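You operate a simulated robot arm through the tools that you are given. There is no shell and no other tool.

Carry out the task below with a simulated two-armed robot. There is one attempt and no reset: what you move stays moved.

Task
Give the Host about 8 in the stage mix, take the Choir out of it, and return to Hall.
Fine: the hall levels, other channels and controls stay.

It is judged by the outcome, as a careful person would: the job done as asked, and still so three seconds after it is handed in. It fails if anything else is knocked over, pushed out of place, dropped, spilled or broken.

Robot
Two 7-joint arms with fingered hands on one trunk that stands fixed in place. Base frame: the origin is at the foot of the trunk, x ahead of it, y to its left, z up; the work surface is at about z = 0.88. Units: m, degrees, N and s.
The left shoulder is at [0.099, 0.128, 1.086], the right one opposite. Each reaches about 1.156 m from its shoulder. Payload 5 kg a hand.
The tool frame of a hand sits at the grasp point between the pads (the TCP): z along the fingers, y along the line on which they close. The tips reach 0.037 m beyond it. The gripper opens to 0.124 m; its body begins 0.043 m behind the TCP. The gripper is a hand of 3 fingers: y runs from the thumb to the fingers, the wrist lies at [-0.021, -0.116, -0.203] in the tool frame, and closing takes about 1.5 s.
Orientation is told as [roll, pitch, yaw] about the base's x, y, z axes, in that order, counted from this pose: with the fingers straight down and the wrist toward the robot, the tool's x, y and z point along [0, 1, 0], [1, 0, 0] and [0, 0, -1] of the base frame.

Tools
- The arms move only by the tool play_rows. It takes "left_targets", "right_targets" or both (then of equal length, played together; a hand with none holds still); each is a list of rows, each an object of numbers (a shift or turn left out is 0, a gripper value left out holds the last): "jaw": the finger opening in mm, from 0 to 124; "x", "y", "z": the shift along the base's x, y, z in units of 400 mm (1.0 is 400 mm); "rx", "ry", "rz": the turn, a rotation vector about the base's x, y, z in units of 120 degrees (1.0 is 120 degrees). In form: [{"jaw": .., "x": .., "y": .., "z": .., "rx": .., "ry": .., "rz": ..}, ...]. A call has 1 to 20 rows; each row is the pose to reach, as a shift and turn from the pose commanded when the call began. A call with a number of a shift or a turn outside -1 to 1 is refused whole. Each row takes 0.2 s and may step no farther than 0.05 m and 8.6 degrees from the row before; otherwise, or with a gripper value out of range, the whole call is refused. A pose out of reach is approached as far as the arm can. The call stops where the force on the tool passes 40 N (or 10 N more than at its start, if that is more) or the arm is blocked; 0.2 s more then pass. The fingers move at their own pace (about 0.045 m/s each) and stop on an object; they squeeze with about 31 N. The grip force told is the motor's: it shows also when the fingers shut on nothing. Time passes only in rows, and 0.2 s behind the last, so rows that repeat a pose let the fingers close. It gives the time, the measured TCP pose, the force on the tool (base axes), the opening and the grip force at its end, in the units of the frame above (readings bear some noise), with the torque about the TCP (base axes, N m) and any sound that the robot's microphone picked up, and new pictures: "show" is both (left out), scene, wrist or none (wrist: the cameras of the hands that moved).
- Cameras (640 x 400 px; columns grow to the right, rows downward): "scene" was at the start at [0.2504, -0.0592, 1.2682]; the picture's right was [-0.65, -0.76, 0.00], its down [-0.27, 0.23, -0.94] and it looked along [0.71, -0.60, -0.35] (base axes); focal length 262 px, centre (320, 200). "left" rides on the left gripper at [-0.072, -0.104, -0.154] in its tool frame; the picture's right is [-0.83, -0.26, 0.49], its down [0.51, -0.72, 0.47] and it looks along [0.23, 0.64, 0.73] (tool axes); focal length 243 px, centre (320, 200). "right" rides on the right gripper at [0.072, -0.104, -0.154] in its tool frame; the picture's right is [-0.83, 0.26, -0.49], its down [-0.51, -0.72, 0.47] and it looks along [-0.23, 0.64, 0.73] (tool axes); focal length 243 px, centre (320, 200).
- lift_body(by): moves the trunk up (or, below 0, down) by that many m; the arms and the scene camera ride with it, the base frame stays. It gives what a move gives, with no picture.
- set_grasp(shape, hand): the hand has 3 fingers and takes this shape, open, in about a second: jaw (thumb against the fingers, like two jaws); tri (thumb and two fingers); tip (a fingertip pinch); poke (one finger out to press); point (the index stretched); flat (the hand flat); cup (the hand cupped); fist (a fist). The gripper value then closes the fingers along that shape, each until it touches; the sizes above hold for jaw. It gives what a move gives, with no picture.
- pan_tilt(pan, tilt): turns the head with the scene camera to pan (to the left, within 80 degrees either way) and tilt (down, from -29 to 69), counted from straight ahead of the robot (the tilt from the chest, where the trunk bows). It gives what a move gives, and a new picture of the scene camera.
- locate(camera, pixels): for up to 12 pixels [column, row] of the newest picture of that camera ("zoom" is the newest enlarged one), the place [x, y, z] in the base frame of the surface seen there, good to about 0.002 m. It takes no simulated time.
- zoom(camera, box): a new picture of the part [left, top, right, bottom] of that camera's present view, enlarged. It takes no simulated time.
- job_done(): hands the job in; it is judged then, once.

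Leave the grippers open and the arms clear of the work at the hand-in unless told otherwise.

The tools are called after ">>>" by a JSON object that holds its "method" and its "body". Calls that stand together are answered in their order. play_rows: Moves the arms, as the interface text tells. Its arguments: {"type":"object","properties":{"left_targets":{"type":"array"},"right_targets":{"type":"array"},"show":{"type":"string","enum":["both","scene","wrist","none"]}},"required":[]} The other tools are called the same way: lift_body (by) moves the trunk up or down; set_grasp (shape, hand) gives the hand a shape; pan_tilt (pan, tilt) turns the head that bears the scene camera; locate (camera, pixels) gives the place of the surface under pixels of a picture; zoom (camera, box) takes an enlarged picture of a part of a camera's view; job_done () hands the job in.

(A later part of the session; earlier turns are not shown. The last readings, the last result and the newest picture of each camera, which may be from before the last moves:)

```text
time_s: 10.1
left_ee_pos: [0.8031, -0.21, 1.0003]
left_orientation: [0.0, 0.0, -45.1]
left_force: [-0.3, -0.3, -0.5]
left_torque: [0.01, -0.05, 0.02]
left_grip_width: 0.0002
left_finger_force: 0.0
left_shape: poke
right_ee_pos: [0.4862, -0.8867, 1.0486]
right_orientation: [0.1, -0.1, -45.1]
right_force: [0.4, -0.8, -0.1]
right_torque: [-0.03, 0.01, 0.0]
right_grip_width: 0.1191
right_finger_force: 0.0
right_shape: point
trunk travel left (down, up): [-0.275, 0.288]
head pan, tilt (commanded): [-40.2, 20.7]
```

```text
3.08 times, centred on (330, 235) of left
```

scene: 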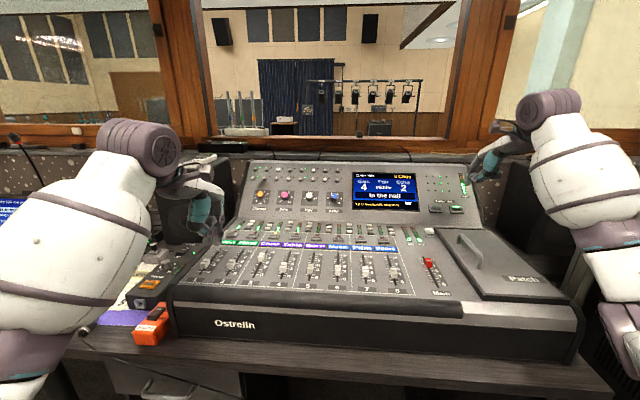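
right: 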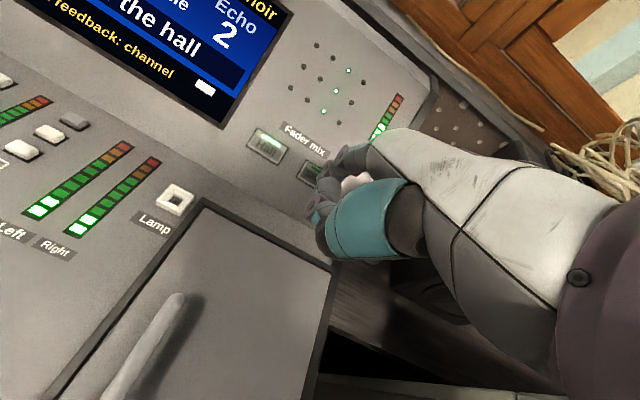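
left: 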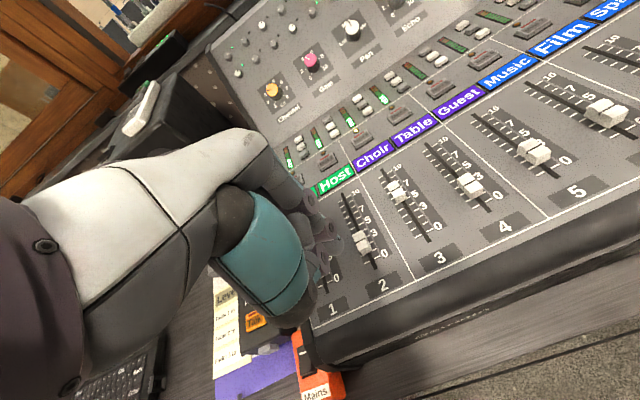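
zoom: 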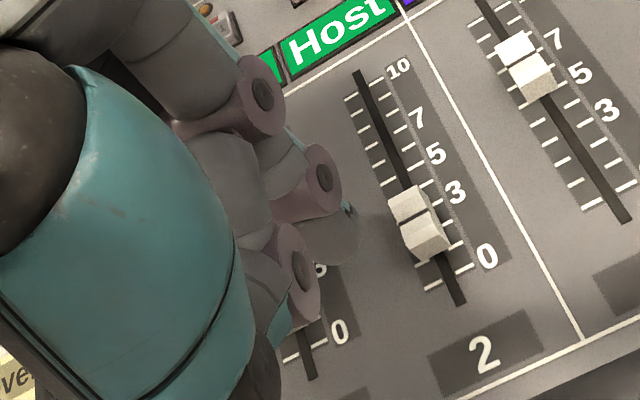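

>>> {"method": "zoom", "body": {"camera": "scene", "box": [195, 215, 245, 250]}}

>>> {"method": "locate", "body": {"camera": "zoom", "pixels": [[325, 295], [325, 330], [190, 300], [190, 330], [205, 340], [240, 190], [330, 160], [360, 140], [300, 345], [260, 260], [300, 60], [140, 130]]}}

```text
11.43 times, centred on (220, 232) of scene
```

zoom: 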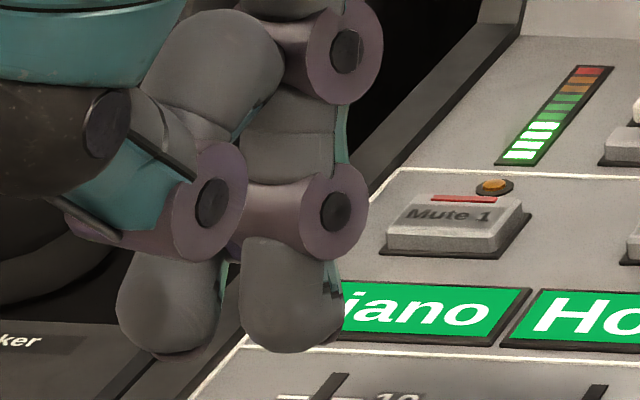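

```text
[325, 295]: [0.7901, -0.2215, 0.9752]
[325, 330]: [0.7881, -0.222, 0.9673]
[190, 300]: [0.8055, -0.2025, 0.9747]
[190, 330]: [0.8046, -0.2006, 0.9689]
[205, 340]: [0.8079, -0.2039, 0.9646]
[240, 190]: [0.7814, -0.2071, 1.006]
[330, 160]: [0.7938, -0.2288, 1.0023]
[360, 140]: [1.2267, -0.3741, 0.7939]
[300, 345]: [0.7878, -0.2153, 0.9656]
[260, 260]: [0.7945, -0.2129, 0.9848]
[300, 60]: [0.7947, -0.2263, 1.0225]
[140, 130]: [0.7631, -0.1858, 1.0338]
```

In "poke" two fingers stand down side by side (tips at (0.789,-0.220,0.965) and (0.806,-0.203,0.965)). A single finger is cleaner here, so I'll put the left hand into "point" as well and re-measure its tip while hovering.

>>> {"method": "set_grasp", "body": {"shape": "point", "hand": "left"}}

>>> {"method": "zoom", "body": {"camera": "scene", "box": [190, 180, 290, 250]}}

```text
time_s: 11.0
left_ee_pos: [0.8047, -0.2108, 0.9993]
left_orientation: [0.1, 0.0, -45.1]
left_force: [-0.4, 0.0, -0.3]
left_torque: [-0.03, -0.03, 0.02]
left_grip_width: 0.0003
left_finger_force: 0.1
left_shape: point
right_ee_pos: [0.486, -0.887, 1.0492]
right_orientation: [0.0, -0.1, -45.0]
right_force: [-1.0, -0.5, 0.3]
right_torque: [-0.03, 0.03, -0.02]
right_grip_width: 0.1189
right_finger_force: 0.1
right_shape: point
trunk travel left (down, up): [-0.275, 0.288]
head pan, tilt (commanded): [-40.2, 20.7]
```

```text
5.71 times, centred on (240, 215) of scene
```

zoom: 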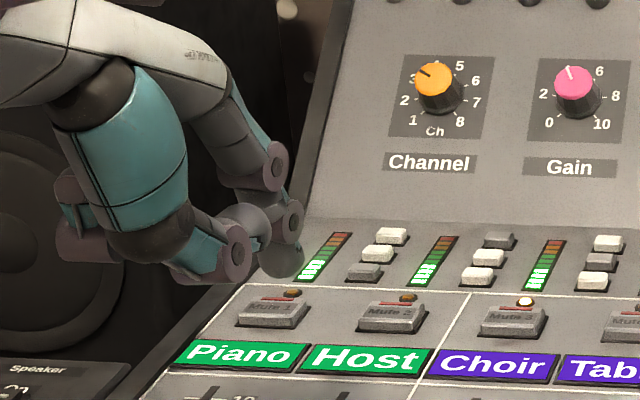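

>>> {"method": "zoom", "body": {"camera": "scene", "box": [210, 200, 260, 235]}}

>>> {"method": "locate", "body": {"camera": "zoom", "pixels": [[265, 270], [270, 300], [270, 318], [240, 305], [300, 290], [300, 220], [140, 280], [150, 300], [140, 325], [120, 330], [260, 120], [180, 180]]}}

```text
11.43 times, centred on (235, 218) of scene
```

zoom: 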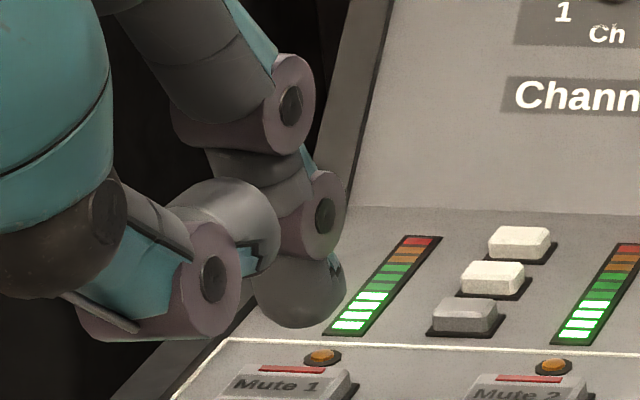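

```text
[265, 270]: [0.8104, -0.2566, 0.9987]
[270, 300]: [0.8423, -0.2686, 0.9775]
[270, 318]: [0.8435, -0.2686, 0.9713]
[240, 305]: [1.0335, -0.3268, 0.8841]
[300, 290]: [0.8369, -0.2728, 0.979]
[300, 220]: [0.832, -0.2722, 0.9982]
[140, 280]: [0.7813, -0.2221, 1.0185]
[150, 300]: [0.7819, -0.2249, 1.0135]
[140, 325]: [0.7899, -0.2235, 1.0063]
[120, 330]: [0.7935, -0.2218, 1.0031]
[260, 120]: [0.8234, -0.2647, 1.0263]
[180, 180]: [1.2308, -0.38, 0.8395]
```

The left index tip is at d≈0.792, s≈-0.400, lowest z≈0.968 (in line with the Host slot). I'll pull back 77 mm along the slot so it sits on the near side of the Host cap, then lower to about 15 mm above the panel and check.

>>> {"method": "play_rows", "body": {"left_targets": [{"x": -0.068, "y": 0.068, "z": 0.0}, {"x": -0.1363, "y": 0.1363, "z": 0.0}, {"x": -0.1363, "y": 0.1363, "z": -0.09}, {"x": -0.1363, "y": 0.1363, "z": -0.18}, {"x": -0.1363, "y": 0.1363, "z": -0.18}], "show": "both"}}

>>> {"method": "zoom", "body": {"camera": "scene", "box": [190, 230, 290, 295]}}

>>> {"method": "zoom", "body": {"camera": "left", "box": [260, 150, 440, 300]}}

```text
time_s: 12.2
left_ee_pos: [0.7479, -0.1549, 0.9293]
left_orientation: [0.0, 0.0, -45.0]
left_force: [0.1, 0.4, -0.2]
left_torque: [0.0, -0.01, 0.01]
left_grip_width: 0.0002
left_finger_force: 0.0
left_shape: point
right_ee_pos: [0.4867, -0.8867, 1.0488]
right_orientation: [0.0, -0.1, -45.0]
right_force: [0.3, 0.1, -0.2]
right_torque: [-0.01, -0.01, 0.0]
right_grip_width: 0.1191
right_finger_force: 0.0
right_shape: point
trunk travel left (down, up): [-0.275, 0.288]
head pan, tilt (commanded): [-40.2, 20.7]
```

scene: 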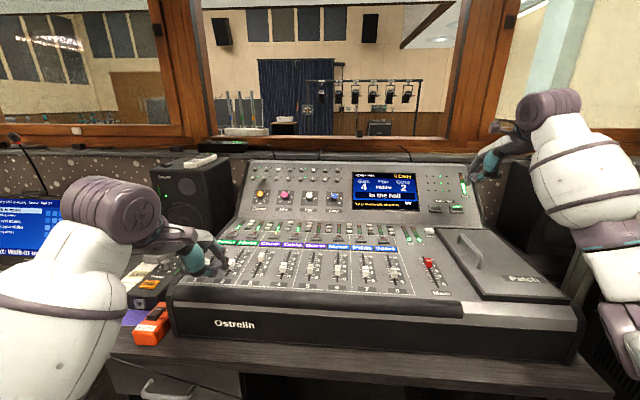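
left: 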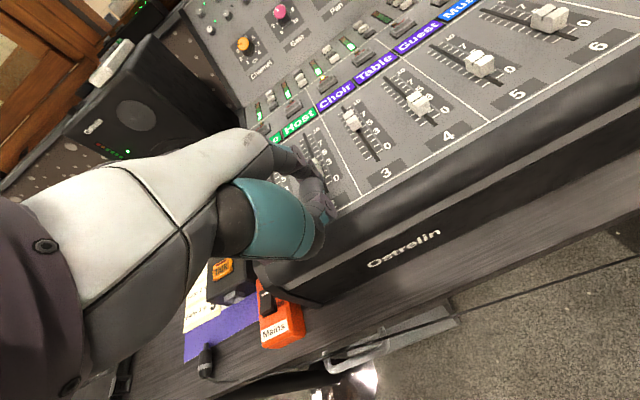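

```text
6.15 times, centred on (240, 262) of scene
```

zoom: 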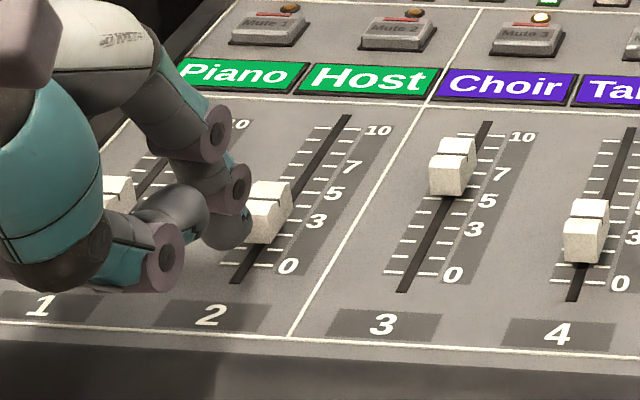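

```text
2.67 times, centred on (350, 225) of left
```

zoom: 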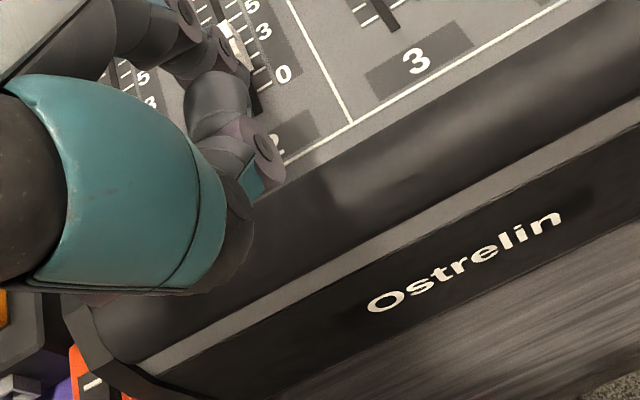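

>>> {"method": "zoom", "body": {"camera": "scene", "box": [205, 245, 255, 280]}}

>>> {"method": "locate", "body": {"camera": "zoom", "pixels": [[320, 240], [330, 220], [300, 250], [335, 235], [340, 190], [360, 230], [385, 170], [350, 165], [180, 270], [180, 290], [80, 160], [390, 130]]}}

```text
11.43 times, centred on (230, 262) of scene
```

zoom: 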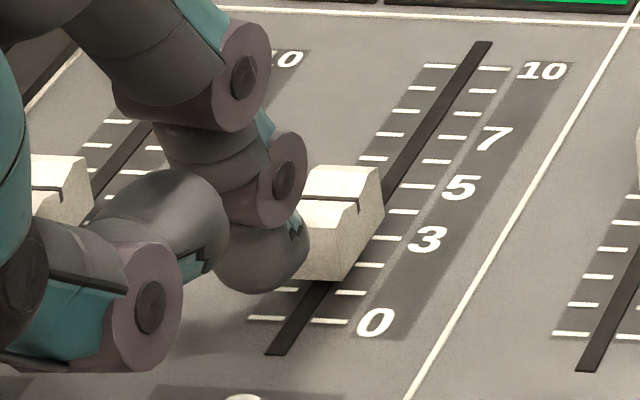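

```text
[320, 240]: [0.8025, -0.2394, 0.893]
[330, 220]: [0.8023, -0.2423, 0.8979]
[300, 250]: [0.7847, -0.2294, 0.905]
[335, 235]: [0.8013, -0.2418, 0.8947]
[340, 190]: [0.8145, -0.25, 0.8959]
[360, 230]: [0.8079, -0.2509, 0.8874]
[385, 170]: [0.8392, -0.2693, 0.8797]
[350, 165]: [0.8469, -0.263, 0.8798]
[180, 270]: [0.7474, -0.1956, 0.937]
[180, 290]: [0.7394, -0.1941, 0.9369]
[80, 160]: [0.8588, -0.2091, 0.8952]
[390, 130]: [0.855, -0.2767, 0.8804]
```

>>> {"method": "locate", "body": {"camera": "zoom", "pixels": [[260, 260], [260, 280], [265, 288], [240, 275], [285, 275]]}}

```text
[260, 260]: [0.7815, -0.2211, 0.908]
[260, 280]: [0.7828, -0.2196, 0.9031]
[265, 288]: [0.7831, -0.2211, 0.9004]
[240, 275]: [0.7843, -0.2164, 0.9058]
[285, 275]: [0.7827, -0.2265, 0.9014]
```

The tip is centred on the Host slot at d≈0.717, bottom z≈0.897, about 10 mm short of the cap. I'll lower 12 mm, then push forward along the slot slowly by 58 mm in total, and look.

>>> {"method": "play_rows", "body": {"left_targets": [{"z": -0.015}, {"z": -0.03}, {"x": 0.0141, "y": -0.0141, "z": -0.03}, {"x": 0.0283, "y": -0.0283, "z": -0.03}, {"x": 0.0424, "y": -0.0424, "z": -0.03}, {"x": 0.0566, "y": -0.0566, "z": -0.03}, {"x": 0.0707, "y": -0.0707, "z": -0.03}, {"x": 0.0849, "y": -0.0849, "z": -0.03}, {"x": 0.0955, "y": -0.0955, "z": -0.03}, {"x": 0.1025, "y": -0.1025, "z": -0.03}], "show": "scene"}}

>>> {"method": "zoom", "body": {"camera": "scene", "box": [205, 240, 285, 290]}}

```text
time_s: 14.4
left_ee_pos: [0.7894, -0.1971, 0.9156]
left_orientation: [0.0, 0.0, -45.0]
left_force: [0.2, 0.5, -0.9]
left_torque: [0.04, -0.01, -0.01]
left_grip_width: 0.1187
left_finger_force: 0.1
left_shape: point
right_ee_pos: [0.4858, -0.8874, 1.048]
right_orientation: [0.1, -0.1, -44.9]
right_force: [-0.4, -0.3, 0.3]
right_torque: [-0.02, -0.02, 0.02]
right_grip_width: 0.1189
right_finger_force: 0.1
right_shape: point
trunk travel left (down, up): [-0.275, 0.288]
head pan, tilt (commanded): [-40.2, 20.7]
```

scene: 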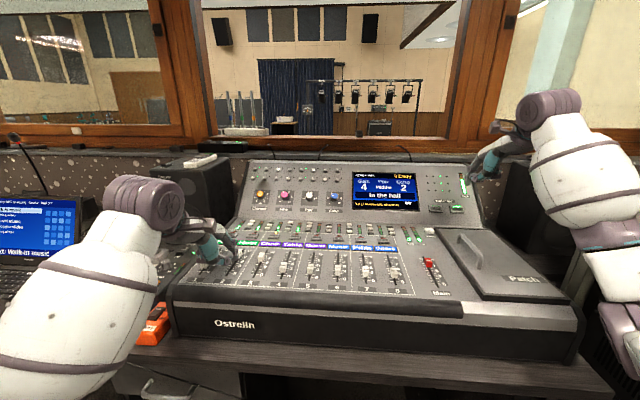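

```text
8.00 times, centred on (245, 265) of scene
```

zoom: 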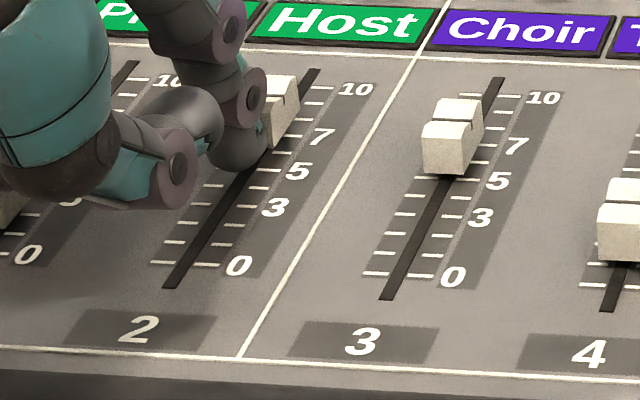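

The cap followed the finger to around 7. I'll locate its top and groove to read the exact level.

>>> {"method": "zoom", "body": {"camera": "scene", "box": [225, 240, 265, 265]}}

>>> {"method": "locate", "body": {"camera": "zoom", "pixels": [[255, 125], [270, 70], [215, 80], [250, 110], [230, 110], [300, 80], [225, 140], [245, 75], [280, 55], [200, 180]]}}

```text
16.00 times, centred on (245, 252) of scene
```

zoom: 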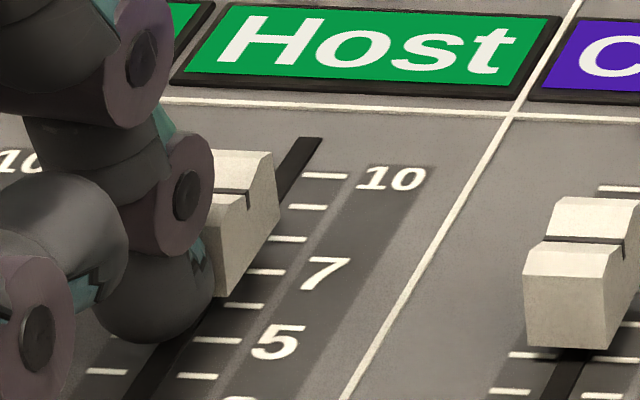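

```text
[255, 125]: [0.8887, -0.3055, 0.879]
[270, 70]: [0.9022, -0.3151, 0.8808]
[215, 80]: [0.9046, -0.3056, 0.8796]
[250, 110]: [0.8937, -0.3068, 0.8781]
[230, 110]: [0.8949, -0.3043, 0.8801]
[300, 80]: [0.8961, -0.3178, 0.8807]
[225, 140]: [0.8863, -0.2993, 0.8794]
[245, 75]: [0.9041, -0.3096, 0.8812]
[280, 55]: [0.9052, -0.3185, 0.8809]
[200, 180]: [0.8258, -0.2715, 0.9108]
```

>>> {"method": "locate", "body": {"camera": "zoom", "pixels": [[230, 191], [240, 191], [240, 160], [222, 203], [250, 200], [268, 160], [218, 285], [275, 215], [228, 215], [255, 155]]}}

```text
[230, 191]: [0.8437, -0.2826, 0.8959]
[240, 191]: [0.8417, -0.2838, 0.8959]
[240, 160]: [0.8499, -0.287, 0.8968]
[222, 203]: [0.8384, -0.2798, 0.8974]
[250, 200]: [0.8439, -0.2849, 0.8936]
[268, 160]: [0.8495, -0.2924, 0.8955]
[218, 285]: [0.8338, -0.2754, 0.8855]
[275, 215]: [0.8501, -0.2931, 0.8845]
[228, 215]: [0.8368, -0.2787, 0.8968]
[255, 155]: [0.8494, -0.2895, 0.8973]
```

>>> {"method": "locate", "body": {"camera": "zoom", "pixels": [[268, 271], [288, 239], [307, 207], [325, 175], [245, 305], [217, 340], [195, 376]]}}

```text
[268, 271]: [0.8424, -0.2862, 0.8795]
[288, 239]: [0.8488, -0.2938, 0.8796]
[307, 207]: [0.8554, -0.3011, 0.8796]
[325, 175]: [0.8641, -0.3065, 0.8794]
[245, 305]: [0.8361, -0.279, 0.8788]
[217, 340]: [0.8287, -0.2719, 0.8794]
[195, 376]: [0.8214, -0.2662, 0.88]
```

Ticks: 7 at d=0.798, 8 at 0.808. The cap centre is at 0.796 (≈6.8). I'll push 12 mm more, gently.

>>> {"method": "play_rows", "body": {"left_targets": [{"x": 0.0071, "y": -0.0071}, {"x": 0.0141, "y": -0.0141}, {"x": 0.0212, "y": -0.0212}, {"x": 0.0212, "y": -0.0212}], "show": "scene"}}

>>> {"method": "zoom", "body": {"camera": "scene", "box": [225, 240, 265, 265]}}

```text
time_s: 15.4
left_ee_pos: [0.7987, -0.2059, 0.9153]
left_orientation: [0.0, -0.1, -45.0]
left_force: [-0.2, 0.2, -1.2]
left_torque: [0.01, -0.01, -0.02]
left_grip_width: 0.1191
left_finger_force: 0.1
left_shape: point
right_ee_pos: [0.4864, -0.8865, 1.0488]
right_orientation: [0.0, -0.1, -45.1]
right_force: [-0.2, 0.5, 0.1]
right_torque: [0.02, 0.03, 0.01]
right_grip_width: 0.119
right_finger_force: 0.0
right_shape: point
trunk travel left (down, up): [-0.275, 0.288]
head pan, tilt (commanded): [-40.2, 20.7]
```

scene: 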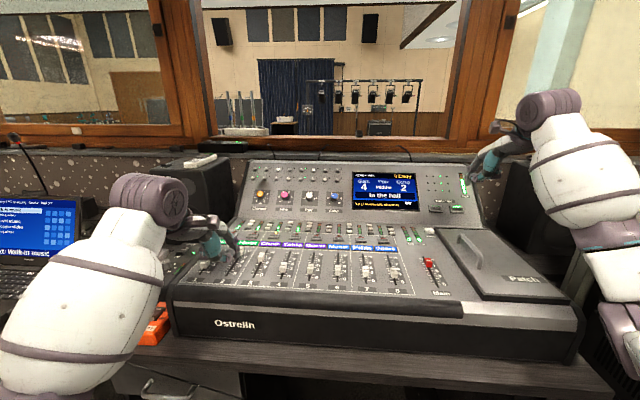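

```text
16.00 times, centred on (245, 252) of scene
```

zoom: 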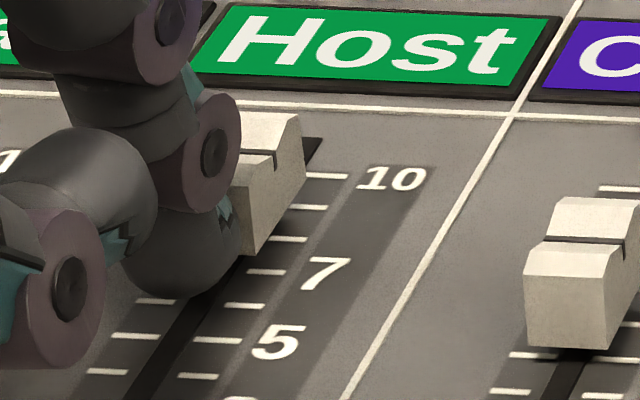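

>>> {"method": "locate", "body": {"camera": "zoom", "pixels": [[255, 153], [266, 153], [260, 125], [250, 165], [275, 158], [295, 122], [248, 245], [303, 180], [285, 120], [255, 175]]}}

```text
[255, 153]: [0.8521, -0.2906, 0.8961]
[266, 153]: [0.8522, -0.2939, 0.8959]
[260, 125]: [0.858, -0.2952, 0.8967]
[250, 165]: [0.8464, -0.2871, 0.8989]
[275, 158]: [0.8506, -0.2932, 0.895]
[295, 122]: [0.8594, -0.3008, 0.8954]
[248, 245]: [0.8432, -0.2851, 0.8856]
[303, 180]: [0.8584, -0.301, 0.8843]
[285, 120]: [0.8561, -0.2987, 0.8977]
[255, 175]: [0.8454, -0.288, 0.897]
```

The Host cap centre is now at d≈0.809, i.e. level ≈8.1. I'll back the finger off the cap, lift 45 mm, and move over to the far side of the Choir cap at travel height, then check both caps.

>>> {"method": "play_rows", "body": {"left_targets": [{"x": -0.0133, "y": 0.0133}, {"x": -0.0265, "y": 0.0265}, {"x": -0.0265, "y": 0.0265, "z": 0.0563}, {"x": -0.0265, "y": 0.0265, "z": 0.1125}, {"x": -0.0328, "y": -0.0442, "z": 0.1125}, {"x": -0.039, "y": -0.1148, "z": 0.1125}, {"x": -0.0453, "y": -0.1855, "z": 0.1125}, {"x": -0.0453, "y": -0.1855, "z": 0.1125}], "show": "both"}}

>>> {"method": "zoom", "body": {"camera": "scene", "box": [205, 230, 301, 290]}}

>>> {"method": "zoom", "body": {"camera": "left", "box": [220, 100, 400, 280]}}

```text
time_s: 17.2
left_ee_pos: [0.7837, -0.279, 0.9622]
left_orientation: [0.0, 0.0, -45.0]
left_force: [0.0, 0.1, -0.5]
left_torque: [-0.04, -0.01, -0.02]
left_grip_width: 0.119
left_finger_force: 0.0
left_shape: point
right_ee_pos: [0.4862, -0.8859, 1.0481]
right_orientation: [-0.1, -0.1, -45.1]
right_force: [0.1, -0.2, -0.3]
right_torque: [-0.05, -0.01, 0.0]
right_grip_width: 0.1191
right_finger_force: 0.1
right_shape: point
trunk travel left (down, up): [-0.275, 0.288]
head pan, tilt (commanded): [-40.2, 20.7]
```

scene: 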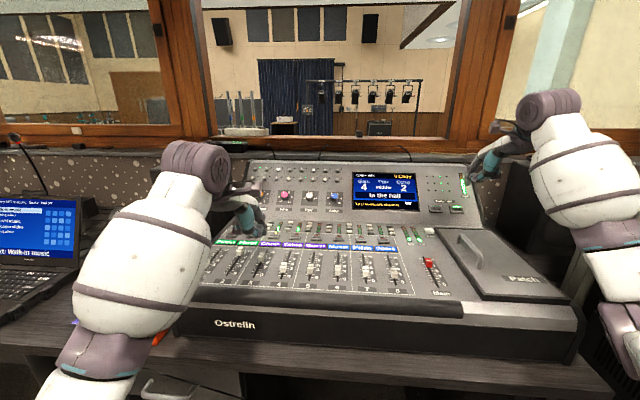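
left: 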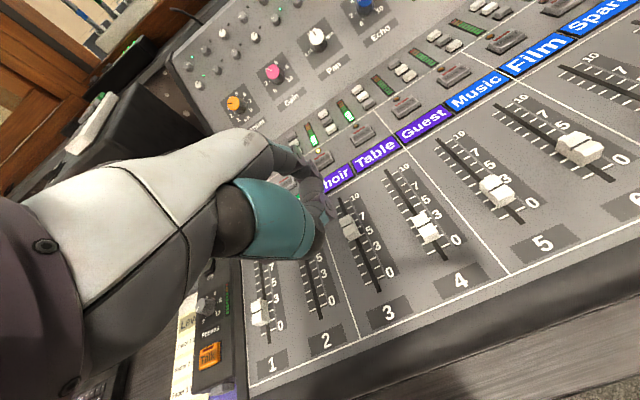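

```text
6.67 times, centred on (253, 260) of scene
```

zoom: 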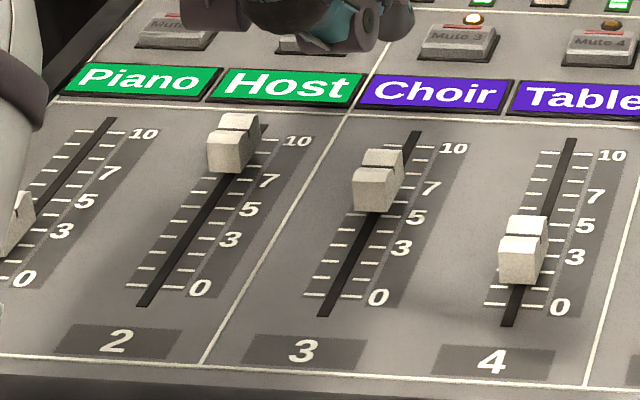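

```text
2.22 times, centred on (310, 190) of left
```

zoom: 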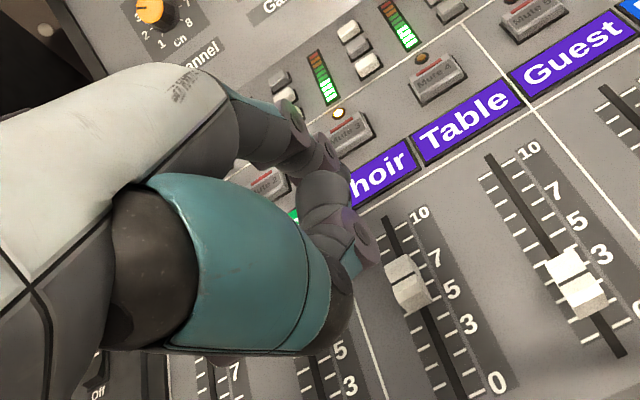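

The Host cap stayed around 8. I'll verify it and locate the fingertip relative to the Choir cap.

>>> {"method": "locate", "body": {"camera": "zoom", "pixels": [[228, 129], [240, 129], [240, 118], [385, 170], [375, 168], [385, 155], [400, 20], [395, 30], [395, 10], [365, 30], [350, 45], [225, 170]]}}

>>> {"method": "zoom", "body": {"camera": "scene", "box": [230, 200, 294, 240]}}

```text
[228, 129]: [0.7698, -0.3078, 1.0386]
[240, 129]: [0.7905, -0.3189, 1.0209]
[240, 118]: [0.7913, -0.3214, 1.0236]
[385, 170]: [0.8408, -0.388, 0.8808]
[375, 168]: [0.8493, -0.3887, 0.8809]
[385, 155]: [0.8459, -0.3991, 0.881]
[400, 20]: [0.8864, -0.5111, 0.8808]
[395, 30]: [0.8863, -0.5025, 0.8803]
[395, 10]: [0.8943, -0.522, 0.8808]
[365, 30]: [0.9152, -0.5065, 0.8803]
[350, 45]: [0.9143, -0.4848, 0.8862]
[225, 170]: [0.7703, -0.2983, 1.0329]
```

```text
10.00 times, centred on (262, 220) of scene
```

zoom: 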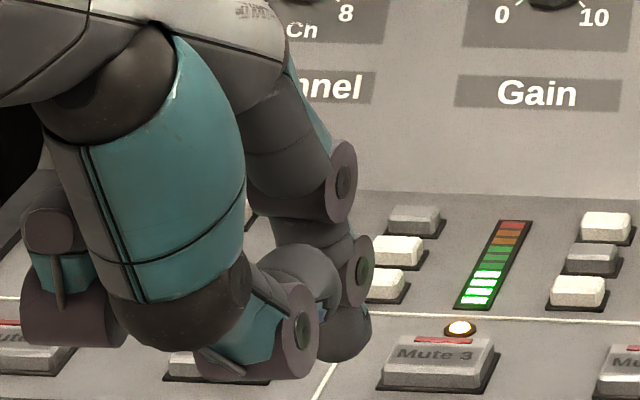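

>>> {"method": "locate", "body": {"camera": "zoom", "pixels": [[350, 335], [350, 350], [335, 350], [365, 330], [340, 358], [300, 370], [270, 375]]}}

>>> {"method": "zoom", "body": {"camera": "scene", "box": [225, 240, 289, 280]}}

>>> {"method": "locate", "body": {"camera": "zoom", "pixels": [[180, 95], [190, 95], [190, 75], [170, 145], [210, 115], [400, 155], [412, 156], [410, 130], [385, 195], [425, 165], [385, 235], [435, 165]]}}

```text
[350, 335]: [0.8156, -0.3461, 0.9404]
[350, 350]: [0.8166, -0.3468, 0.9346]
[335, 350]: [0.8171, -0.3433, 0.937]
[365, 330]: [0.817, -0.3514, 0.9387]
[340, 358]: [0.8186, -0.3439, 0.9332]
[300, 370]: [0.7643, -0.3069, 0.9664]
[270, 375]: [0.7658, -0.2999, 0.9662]
```

```text
10.00 times, centred on (257, 260) of scene
```

zoom: 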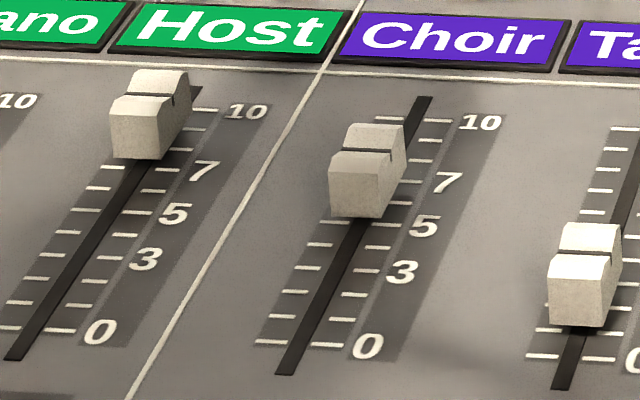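

```text
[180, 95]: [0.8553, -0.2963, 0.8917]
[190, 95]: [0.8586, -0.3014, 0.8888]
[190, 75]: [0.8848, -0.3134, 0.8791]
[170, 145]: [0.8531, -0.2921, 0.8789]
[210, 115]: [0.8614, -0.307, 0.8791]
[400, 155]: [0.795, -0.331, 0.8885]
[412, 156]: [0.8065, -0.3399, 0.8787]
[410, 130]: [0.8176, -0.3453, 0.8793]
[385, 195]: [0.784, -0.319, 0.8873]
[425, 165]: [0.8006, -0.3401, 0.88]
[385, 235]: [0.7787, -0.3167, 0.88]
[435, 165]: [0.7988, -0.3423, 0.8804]
```

The tip is centred on the Choir slot at d≈0.830, about 18 mm beyond the cap; the Host cap stands at ≈8. I'll lower to 4 mm above the panel behind the Choir cap and check it before pulling.

>>> {"method": "play_rows", "body": {"left_targets": [{"z": -0.05}, {"z": -0.09}, {"z": -0.115}], "show": "scene"}}

>>> {"method": "zoom", "body": {"camera": "scene", "box": [220, 225, 300, 275]}}

```text
time_s: 18.0
left_ee_pos: [0.7806, -0.2802, 0.9147]
left_orientation: [0.0, 0.0, -45.0]
left_force: [0.7, -0.2, 0.3]
left_torque: [0.0, 0.03, 0.0]
left_grip_width: 0.1191
left_finger_force: 0.0
left_shape: point
right_ee_pos: [0.4875, -0.8875, 1.0476]
right_orientation: [0.0, -0.1, -45.1]
right_force: [0.2, -0.7, 0.2]
right_torque: [0.0, -0.02, -0.02]
right_grip_width: 0.119
right_finger_force: 0.1
right_shape: point
trunk travel left (down, up): [-0.275, 0.288]
head pan, tilt (commanded): [-40.2, 20.7]
```

scene: 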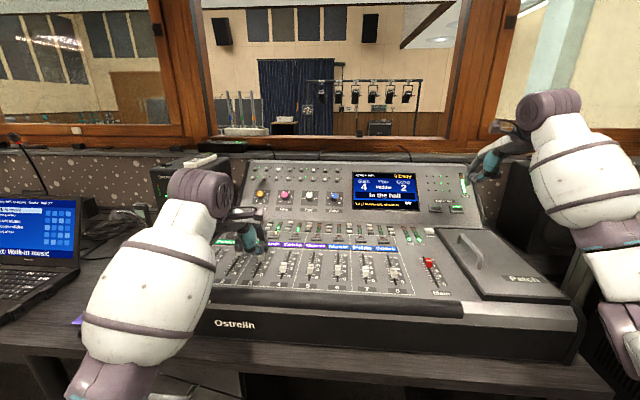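

```text
8.00 times, centred on (260, 250) of scene
```

zoom: 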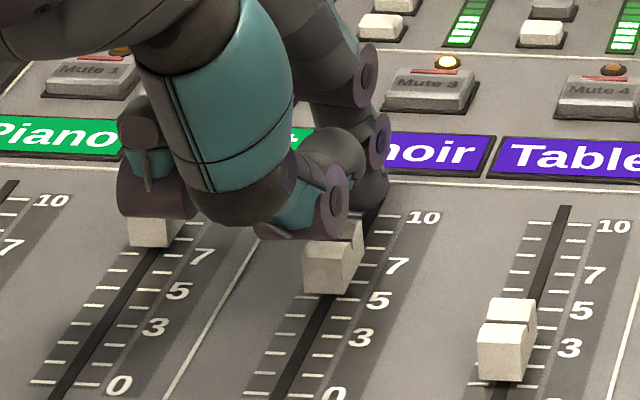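

A curled finger (zoom (155,200)) appears over the Host cap; I'll check its height against the cap's top (0.898) before pulling.

>>> {"method": "locate", "body": {"camera": "zoom", "pixels": [[155, 195], [150, 212], [165, 213], [145, 160], [135, 180], [150, 230], [155, 238], [300, 232], [270, 230], [335, 255], [355, 235], [375, 195]]}}

>>> {"method": "zoom", "body": {"camera": "scene", "box": [225, 235, 257, 260]}}

```text
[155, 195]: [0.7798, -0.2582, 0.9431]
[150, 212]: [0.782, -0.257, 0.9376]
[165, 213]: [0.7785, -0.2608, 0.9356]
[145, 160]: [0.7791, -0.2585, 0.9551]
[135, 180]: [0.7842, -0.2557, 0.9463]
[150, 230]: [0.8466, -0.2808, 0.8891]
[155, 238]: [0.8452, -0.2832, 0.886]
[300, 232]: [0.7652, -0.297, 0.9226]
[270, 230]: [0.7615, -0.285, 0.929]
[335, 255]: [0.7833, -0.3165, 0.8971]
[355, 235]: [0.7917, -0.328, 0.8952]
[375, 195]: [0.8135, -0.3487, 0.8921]
```

```text
16.00 times, centred on (241, 248) of scene
```

zoom: 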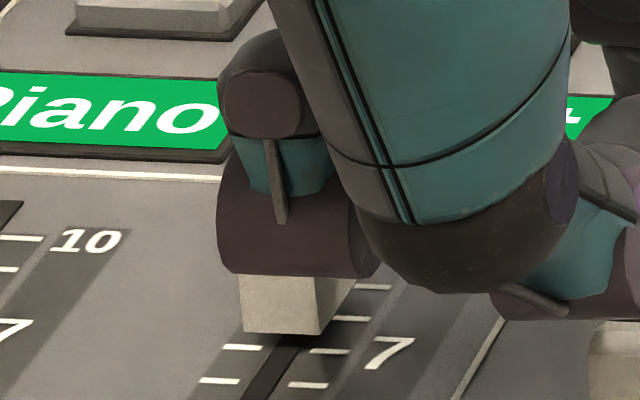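

The curled finger is at z≈0.933, nearer the camera and between the two strips, so it isn't touching the Host cap. I'll pull the Choir cap back along the slot by 70 mm in small rows.

>>> {"method": "play_rows", "body": {"left_targets": [{"x": -0.0141, "y": 0.0141}, {"x": -0.0283, "y": 0.0283}, {"x": -0.0424, "y": 0.0424}, {"x": -0.0566, "y": 0.0566}, {"x": -0.0707, "y": 0.0707}, {"x": -0.0849, "y": 0.0849}, {"x": -0.099, "y": 0.099}, {"x": -0.1131, "y": 0.1131}, {"x": -0.1237, "y": 0.1237}], "show": "scene"}}

>>> {"method": "zoom", "body": {"camera": "scene", "box": [205, 235, 301, 295]}}

```text
time_s: 20.0
left_ee_pos: [0.7318, -0.229, 0.9154]
left_orientation: [-0.1, 0.0, -45.0]
left_force: [0.5, -0.5, -0.4]
left_torque: [0.0, 0.02, 0.03]
left_grip_width: 0.0
left_finger_force: 0.0
left_shape: point
right_ee_pos: [0.4865, -0.886, 1.0478]
right_orientation: [-0.1, -0.1, -45.0]
right_force: [-0.7, 0.0, -0.2]
right_torque: [0.03, 0.02, -0.02]
right_grip_width: 0.1189
right_finger_force: 0.1
right_shape: point
trunk travel left (down, up): [-0.275, 0.288]
head pan, tilt (commanded): [-40.2, 20.7]
```

scene: 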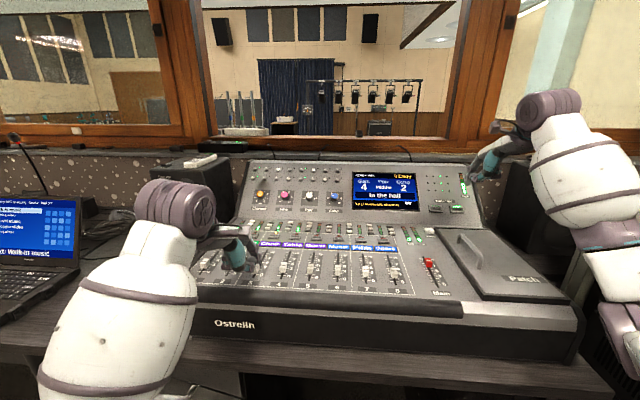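

```text
6.67 times, centred on (253, 265) of scene
```

zoom: 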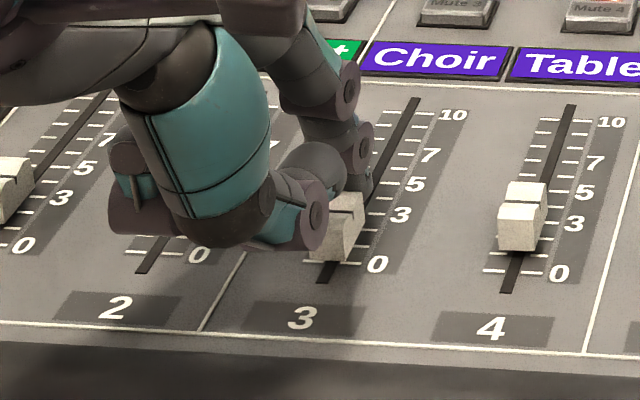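

The Choir cap has come down close to 1. I'll locate its groove and base for the exact level.

>>> {"method": "zoom", "body": {"camera": "scene", "box": [238, 255, 278, 280]}}

>>> {"method": "locate", "body": {"camera": "zoom", "pixels": [[345, 190], [325, 190], [345, 160], [330, 210], [355, 200], [380, 170], [320, 290], [375, 230], [335, 230], [388, 296], [358, 295], [255, 293]]}}

```text
16.00 times, centred on (258, 268) of scene
```

zoom: 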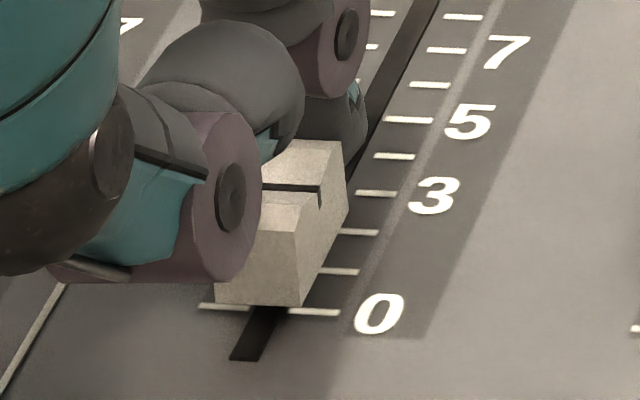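

```text
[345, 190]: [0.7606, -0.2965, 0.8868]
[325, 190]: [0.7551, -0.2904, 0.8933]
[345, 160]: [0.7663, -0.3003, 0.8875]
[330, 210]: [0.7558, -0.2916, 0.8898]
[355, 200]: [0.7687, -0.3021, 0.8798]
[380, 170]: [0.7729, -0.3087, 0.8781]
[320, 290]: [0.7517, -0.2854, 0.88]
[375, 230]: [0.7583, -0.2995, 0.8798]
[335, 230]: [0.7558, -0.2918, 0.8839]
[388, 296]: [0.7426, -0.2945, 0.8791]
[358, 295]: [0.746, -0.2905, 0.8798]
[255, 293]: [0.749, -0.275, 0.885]
```

>>> {"method": "play_rows", "body": {"left_targets": [{"x": -0.0071, "y": 0.0071}, {"x": -0.0141, "y": 0.0141}, {"x": -0.0159, "y": 0.0159}], "show": "scene"}}

>>> {"method": "zoom", "body": {"camera": "scene", "box": [238, 255, 278, 280]}}

>>> {"method": "locate", "body": {"camera": "zoom", "pixels": [[290, 215], [280, 215], [295, 210], [310, 215], [240, 320], [235, 335], [330, 200], [290, 325], [335, 245]]}}

```text
time_s: 20.8
left_ee_pos: [0.7257, -0.2236, 0.9146]
left_orientation: [0.0, 0.0, -45.0]
left_force: [0.6, -0.2, 0.1]
left_torque: [0.0, 0.03, -0.01]
left_grip_width: 0.0
left_finger_force: 0.0
left_shape: point
right_ee_pos: [0.4869, -0.887, 1.0483]
right_orientation: [0.1, -0.1, -44.9]
right_force: [0.0, 0.0, -0.4]
right_torque: [0.0, -0.05, 0.04]
right_grip_width: 0.1189
right_finger_force: 0.0
right_shape: point
trunk travel left (down, up): [-0.275, 0.288]
head pan, tilt (commanded): [-40.2, 20.7]
```

scene: 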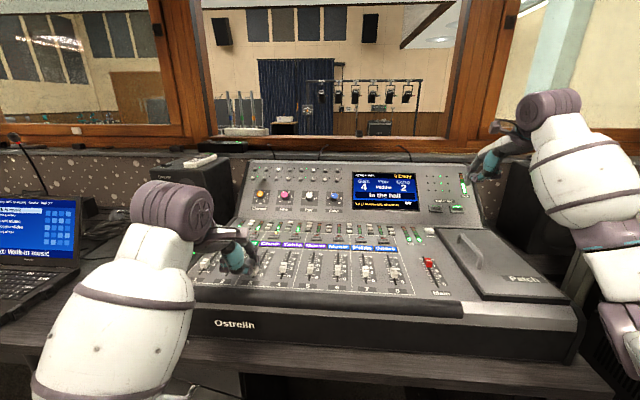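

```text
16.00 times, centred on (258, 268) of scene
```

zoom: 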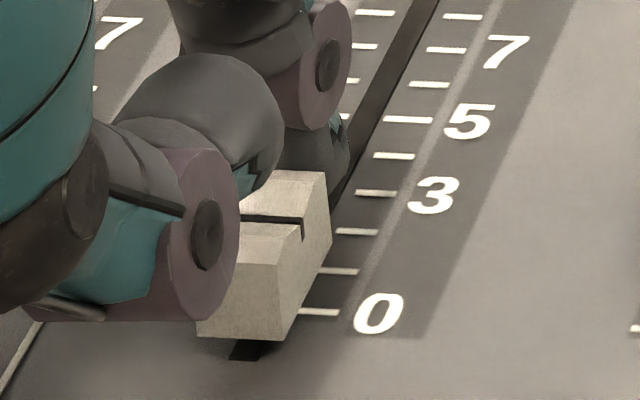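

```text
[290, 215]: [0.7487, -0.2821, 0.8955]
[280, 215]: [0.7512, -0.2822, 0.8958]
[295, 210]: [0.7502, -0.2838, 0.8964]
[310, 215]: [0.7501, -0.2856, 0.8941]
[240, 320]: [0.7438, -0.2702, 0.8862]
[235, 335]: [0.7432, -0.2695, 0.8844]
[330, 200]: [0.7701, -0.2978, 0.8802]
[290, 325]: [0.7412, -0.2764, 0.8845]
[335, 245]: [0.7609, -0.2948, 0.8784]
```

The Choir cap is about 0.1–0.2 from the bottom. I'll pull a few millimetres more, in 1 mm rows, until it meets its end stop.

>>> {"method": "play_rows", "body": {"left_targets": [{"x": -0.0018, "y": 0.0018}, {"x": -0.0035, "y": 0.0035}, {"x": -0.0053, "y": 0.0053}], "show": "scene"}}

>>> {"method": "zoom", "body": {"camera": "scene", "box": [238, 255, 278, 280]}}

>>> {"method": "locate", "body": {"camera": "zoom", "pixels": [[290, 218], [280, 218], [270, 217], [240, 320], [235, 335], [285, 325], [318, 312]]}}

```text
time_s: 21.6
left_ee_pos: [0.7239, -0.2212, 0.9146]
left_orientation: [-0.1, 0.1, -45.0]
left_force: [1.9, -2.4, 0.4]
left_torque: [0.01, -0.03, 0.02]
left_grip_width: 0.0002
left_finger_force: 0.1
left_shape: point
right_ee_pos: [0.4879, -0.8866, 1.0473]
right_orientation: [0.0, -0.1, -45.0]
right_force: [0.8, 0.6, 0.4]
right_torque: [0.02, -0.03, 0.06]
right_grip_width: 0.1189
right_finger_force: 0.0
right_shape: point
trunk travel left (down, up): [-0.275, 0.288]
head pan, tilt (commanded): [-40.2, 20.7]
```

scene: 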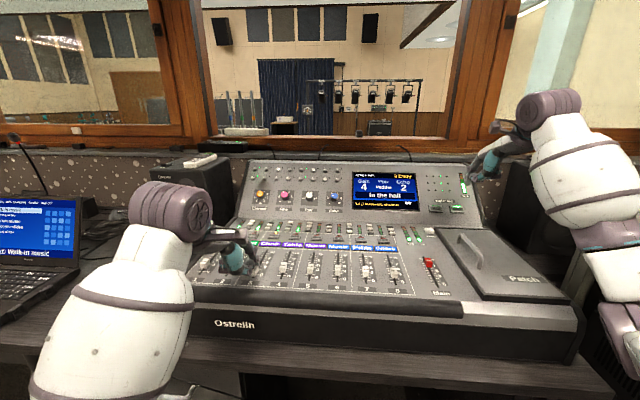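

```text
16.00 times, centred on (258, 268) of scene
```

zoom: 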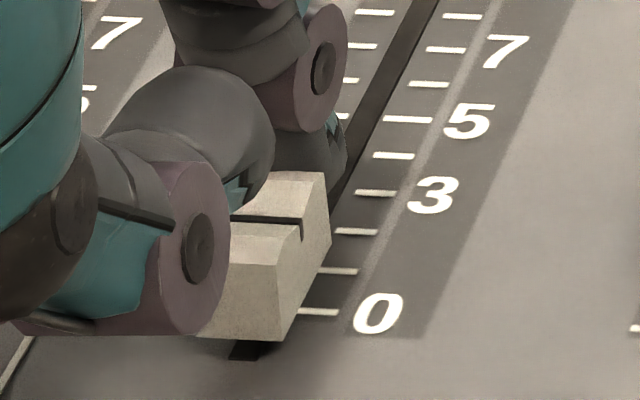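

```text
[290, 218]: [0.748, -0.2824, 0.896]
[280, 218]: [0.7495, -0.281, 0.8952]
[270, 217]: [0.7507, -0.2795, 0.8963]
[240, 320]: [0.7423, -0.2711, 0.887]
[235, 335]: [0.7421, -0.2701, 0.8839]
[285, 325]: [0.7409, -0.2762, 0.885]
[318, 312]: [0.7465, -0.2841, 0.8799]
```

The cap stopped moving and the force rose to about 3 N, so Choir is at its end stop (0). I'll move the finger forward off the cap, lift clear, and retreat the left hand toward the left, away from the desk.

>>> {"method": "play_rows", "body": {"left_targets": [{"x": 0.0177, "y": -0.0177}, {"x": 0.0354, "y": -0.0354}, {"x": 0.0354, "y": -0.0354, "z": 0.08}, {"x": 0.0354, "y": -0.0354, "z": 0.18}, {"x": 0.0354, "y": -0.0354, "z": 0.28}, {"x": 0.0354, "y": 0.06, "z": 0.36}, {"x": 0.0354, "y": 0.16, "z": 0.42}, {"x": 0.0354, "y": 0.27, "z": 0.46}, {"x": 0.0354, "y": 0.38, "z": 0.5}, {"x": 0.0354, "y": 0.48, "z": 0.54}], "show": "scene"}}

>>> {"method": "zoom", "body": {"camera": "scene", "box": [180, 220, 340, 310]}}

>>> {"method": "zoom", "body": {"camera": "scene", "box": [300, 150, 500, 310]}}

```text
time_s: 23.8
left_ee_pos: [0.7375, -0.027, 1.1329]
left_orientation: [0.0, 0.0, -45.0]
left_force: [0.3, 0.7, 0.7]
left_torque: [-0.02, -0.01, 0.02]
left_grip_width: 0.0
left_finger_force: 0.1
left_shape: point
right_ee_pos: [0.4859, -0.8872, 1.0503]
right_orientation: [0.0, -0.2, -45.0]
right_force: [-0.2, 0.8, 0.1]
right_torque: [-0.03, 0.01, 0.0]
right_grip_width: 0.1187
right_finger_force: 0.0
right_shape: point
trunk travel left (down, up): [-0.275, 0.288]
head pan, tilt (commanded): [-40.2, 20.7]
```

scene: 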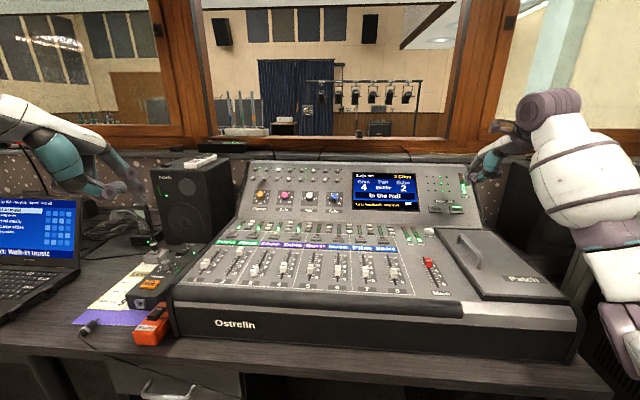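

```text
4.00 times, centred on (260, 265) of scene
```

zoom: 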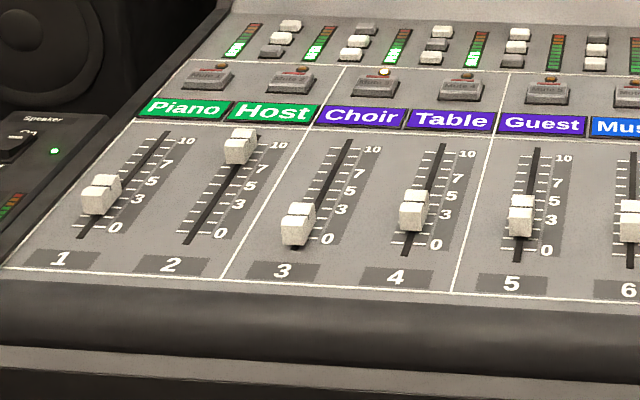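

```text
2.50 times, centred on (400, 230) of scene
```

zoom: 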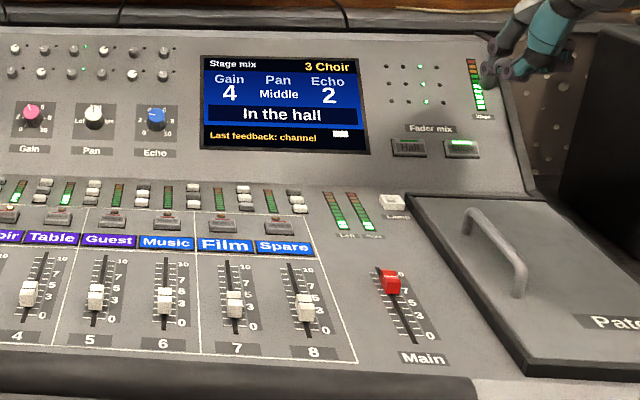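

Screen still shows Stage mix. I'll measure the Host and Choir caps once more, now unobstructed.

>>> {"method": "zoom", "body": {"camera": "scene", "box": [220, 240, 284, 280]}}

>>> {"method": "locate", "body": {"camera": "zoom", "pixels": [[215, 97], [225, 98], [232, 85], [225, 75], [213, 115], [205, 160], [245, 105], [360, 280], [375, 280], [345, 335], [405, 275], [255, 111]]}}

```text
10.00 times, centred on (252, 260) of scene
```

zoom: 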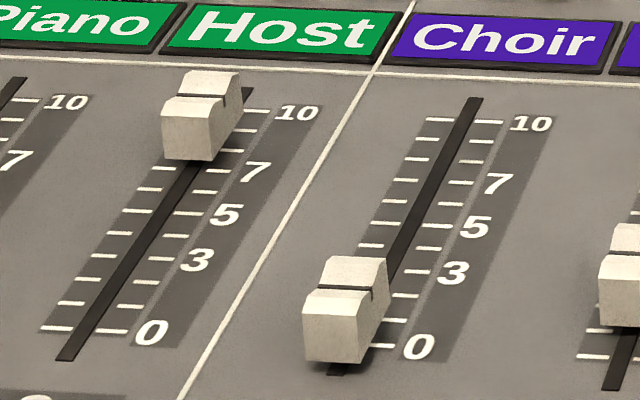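

```text
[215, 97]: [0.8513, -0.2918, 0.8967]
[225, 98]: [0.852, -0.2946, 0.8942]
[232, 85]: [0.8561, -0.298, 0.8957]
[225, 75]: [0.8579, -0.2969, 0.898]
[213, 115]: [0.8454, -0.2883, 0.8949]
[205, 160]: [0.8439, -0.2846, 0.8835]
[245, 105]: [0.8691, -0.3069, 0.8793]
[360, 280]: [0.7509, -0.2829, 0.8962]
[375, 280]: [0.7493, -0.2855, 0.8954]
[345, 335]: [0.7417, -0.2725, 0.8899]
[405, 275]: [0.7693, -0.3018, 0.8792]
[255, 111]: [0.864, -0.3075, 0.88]
```

Host reads ≈8.05, Choir at the bottom, and the rest unchanged. The left hand is clear of the faders. Now I'll move the right hand sideways over the Hall button (shift +0.048,+0.048) at the current height and check.

>>> {"method": "play_rows", "body": {"right_targets": [{"x": 0.06, "y": 0.06}, {"x": 0.12, "y": 0.12}, {"x": 0.12, "y": 0.12}], "show": "both"}}

>>> {"method": "zoom", "body": {"camera": "scene", "box": [410, 140, 506, 220]}}

>>> {"method": "zoom", "body": {"camera": "right", "box": [210, 100, 400, 280]}}

```text
time_s: 24.6
left_ee_pos: [0.7395, -0.0278, 1.1309]
left_orientation: [0.0, 0.0, -45.0]
left_force: [-0.6, 0.6, -0.1]
left_torque: [-0.01, -0.02, -0.01]
left_grip_width: 0.0
left_finger_force: 0.1
left_shape: point
right_ee_pos: [0.5341, -0.8398, 1.0475]
right_orientation: [0.1, -0.1, -45.0]
right_force: [-0.9, 0.3, 0.0]
right_torque: [0.05, -0.02, 0.0]
right_grip_width: 0.1191
right_finger_force: 0.0
right_shape: point
trunk travel left (down, up): [-0.275, 0.288]
head pan, tilt (commanded): [-40.2, 20.7]
```

scene: 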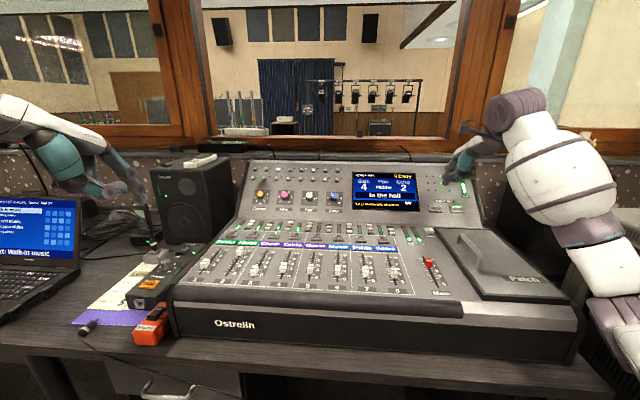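
right: 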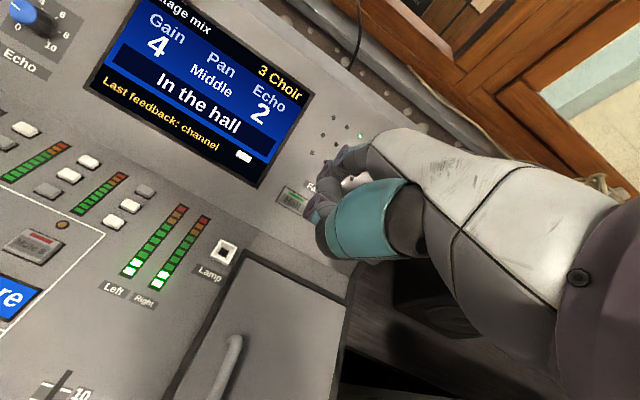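

```text
5.00 times, centred on (458, 180) of scene
```

zoom: 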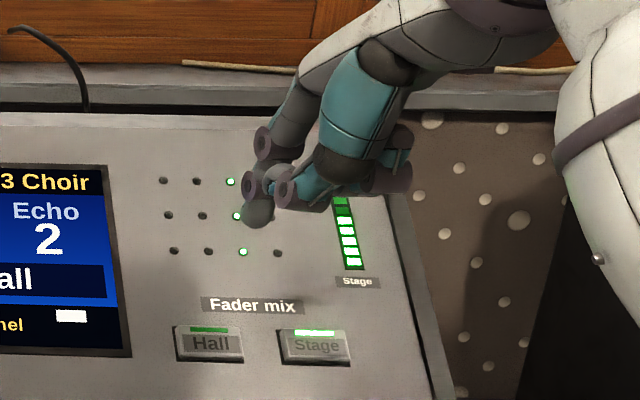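

```text
2.22 times, centred on (305, 190) of right
```

zoom: 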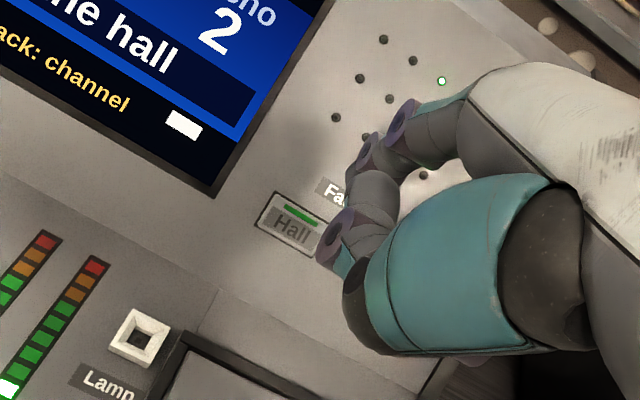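

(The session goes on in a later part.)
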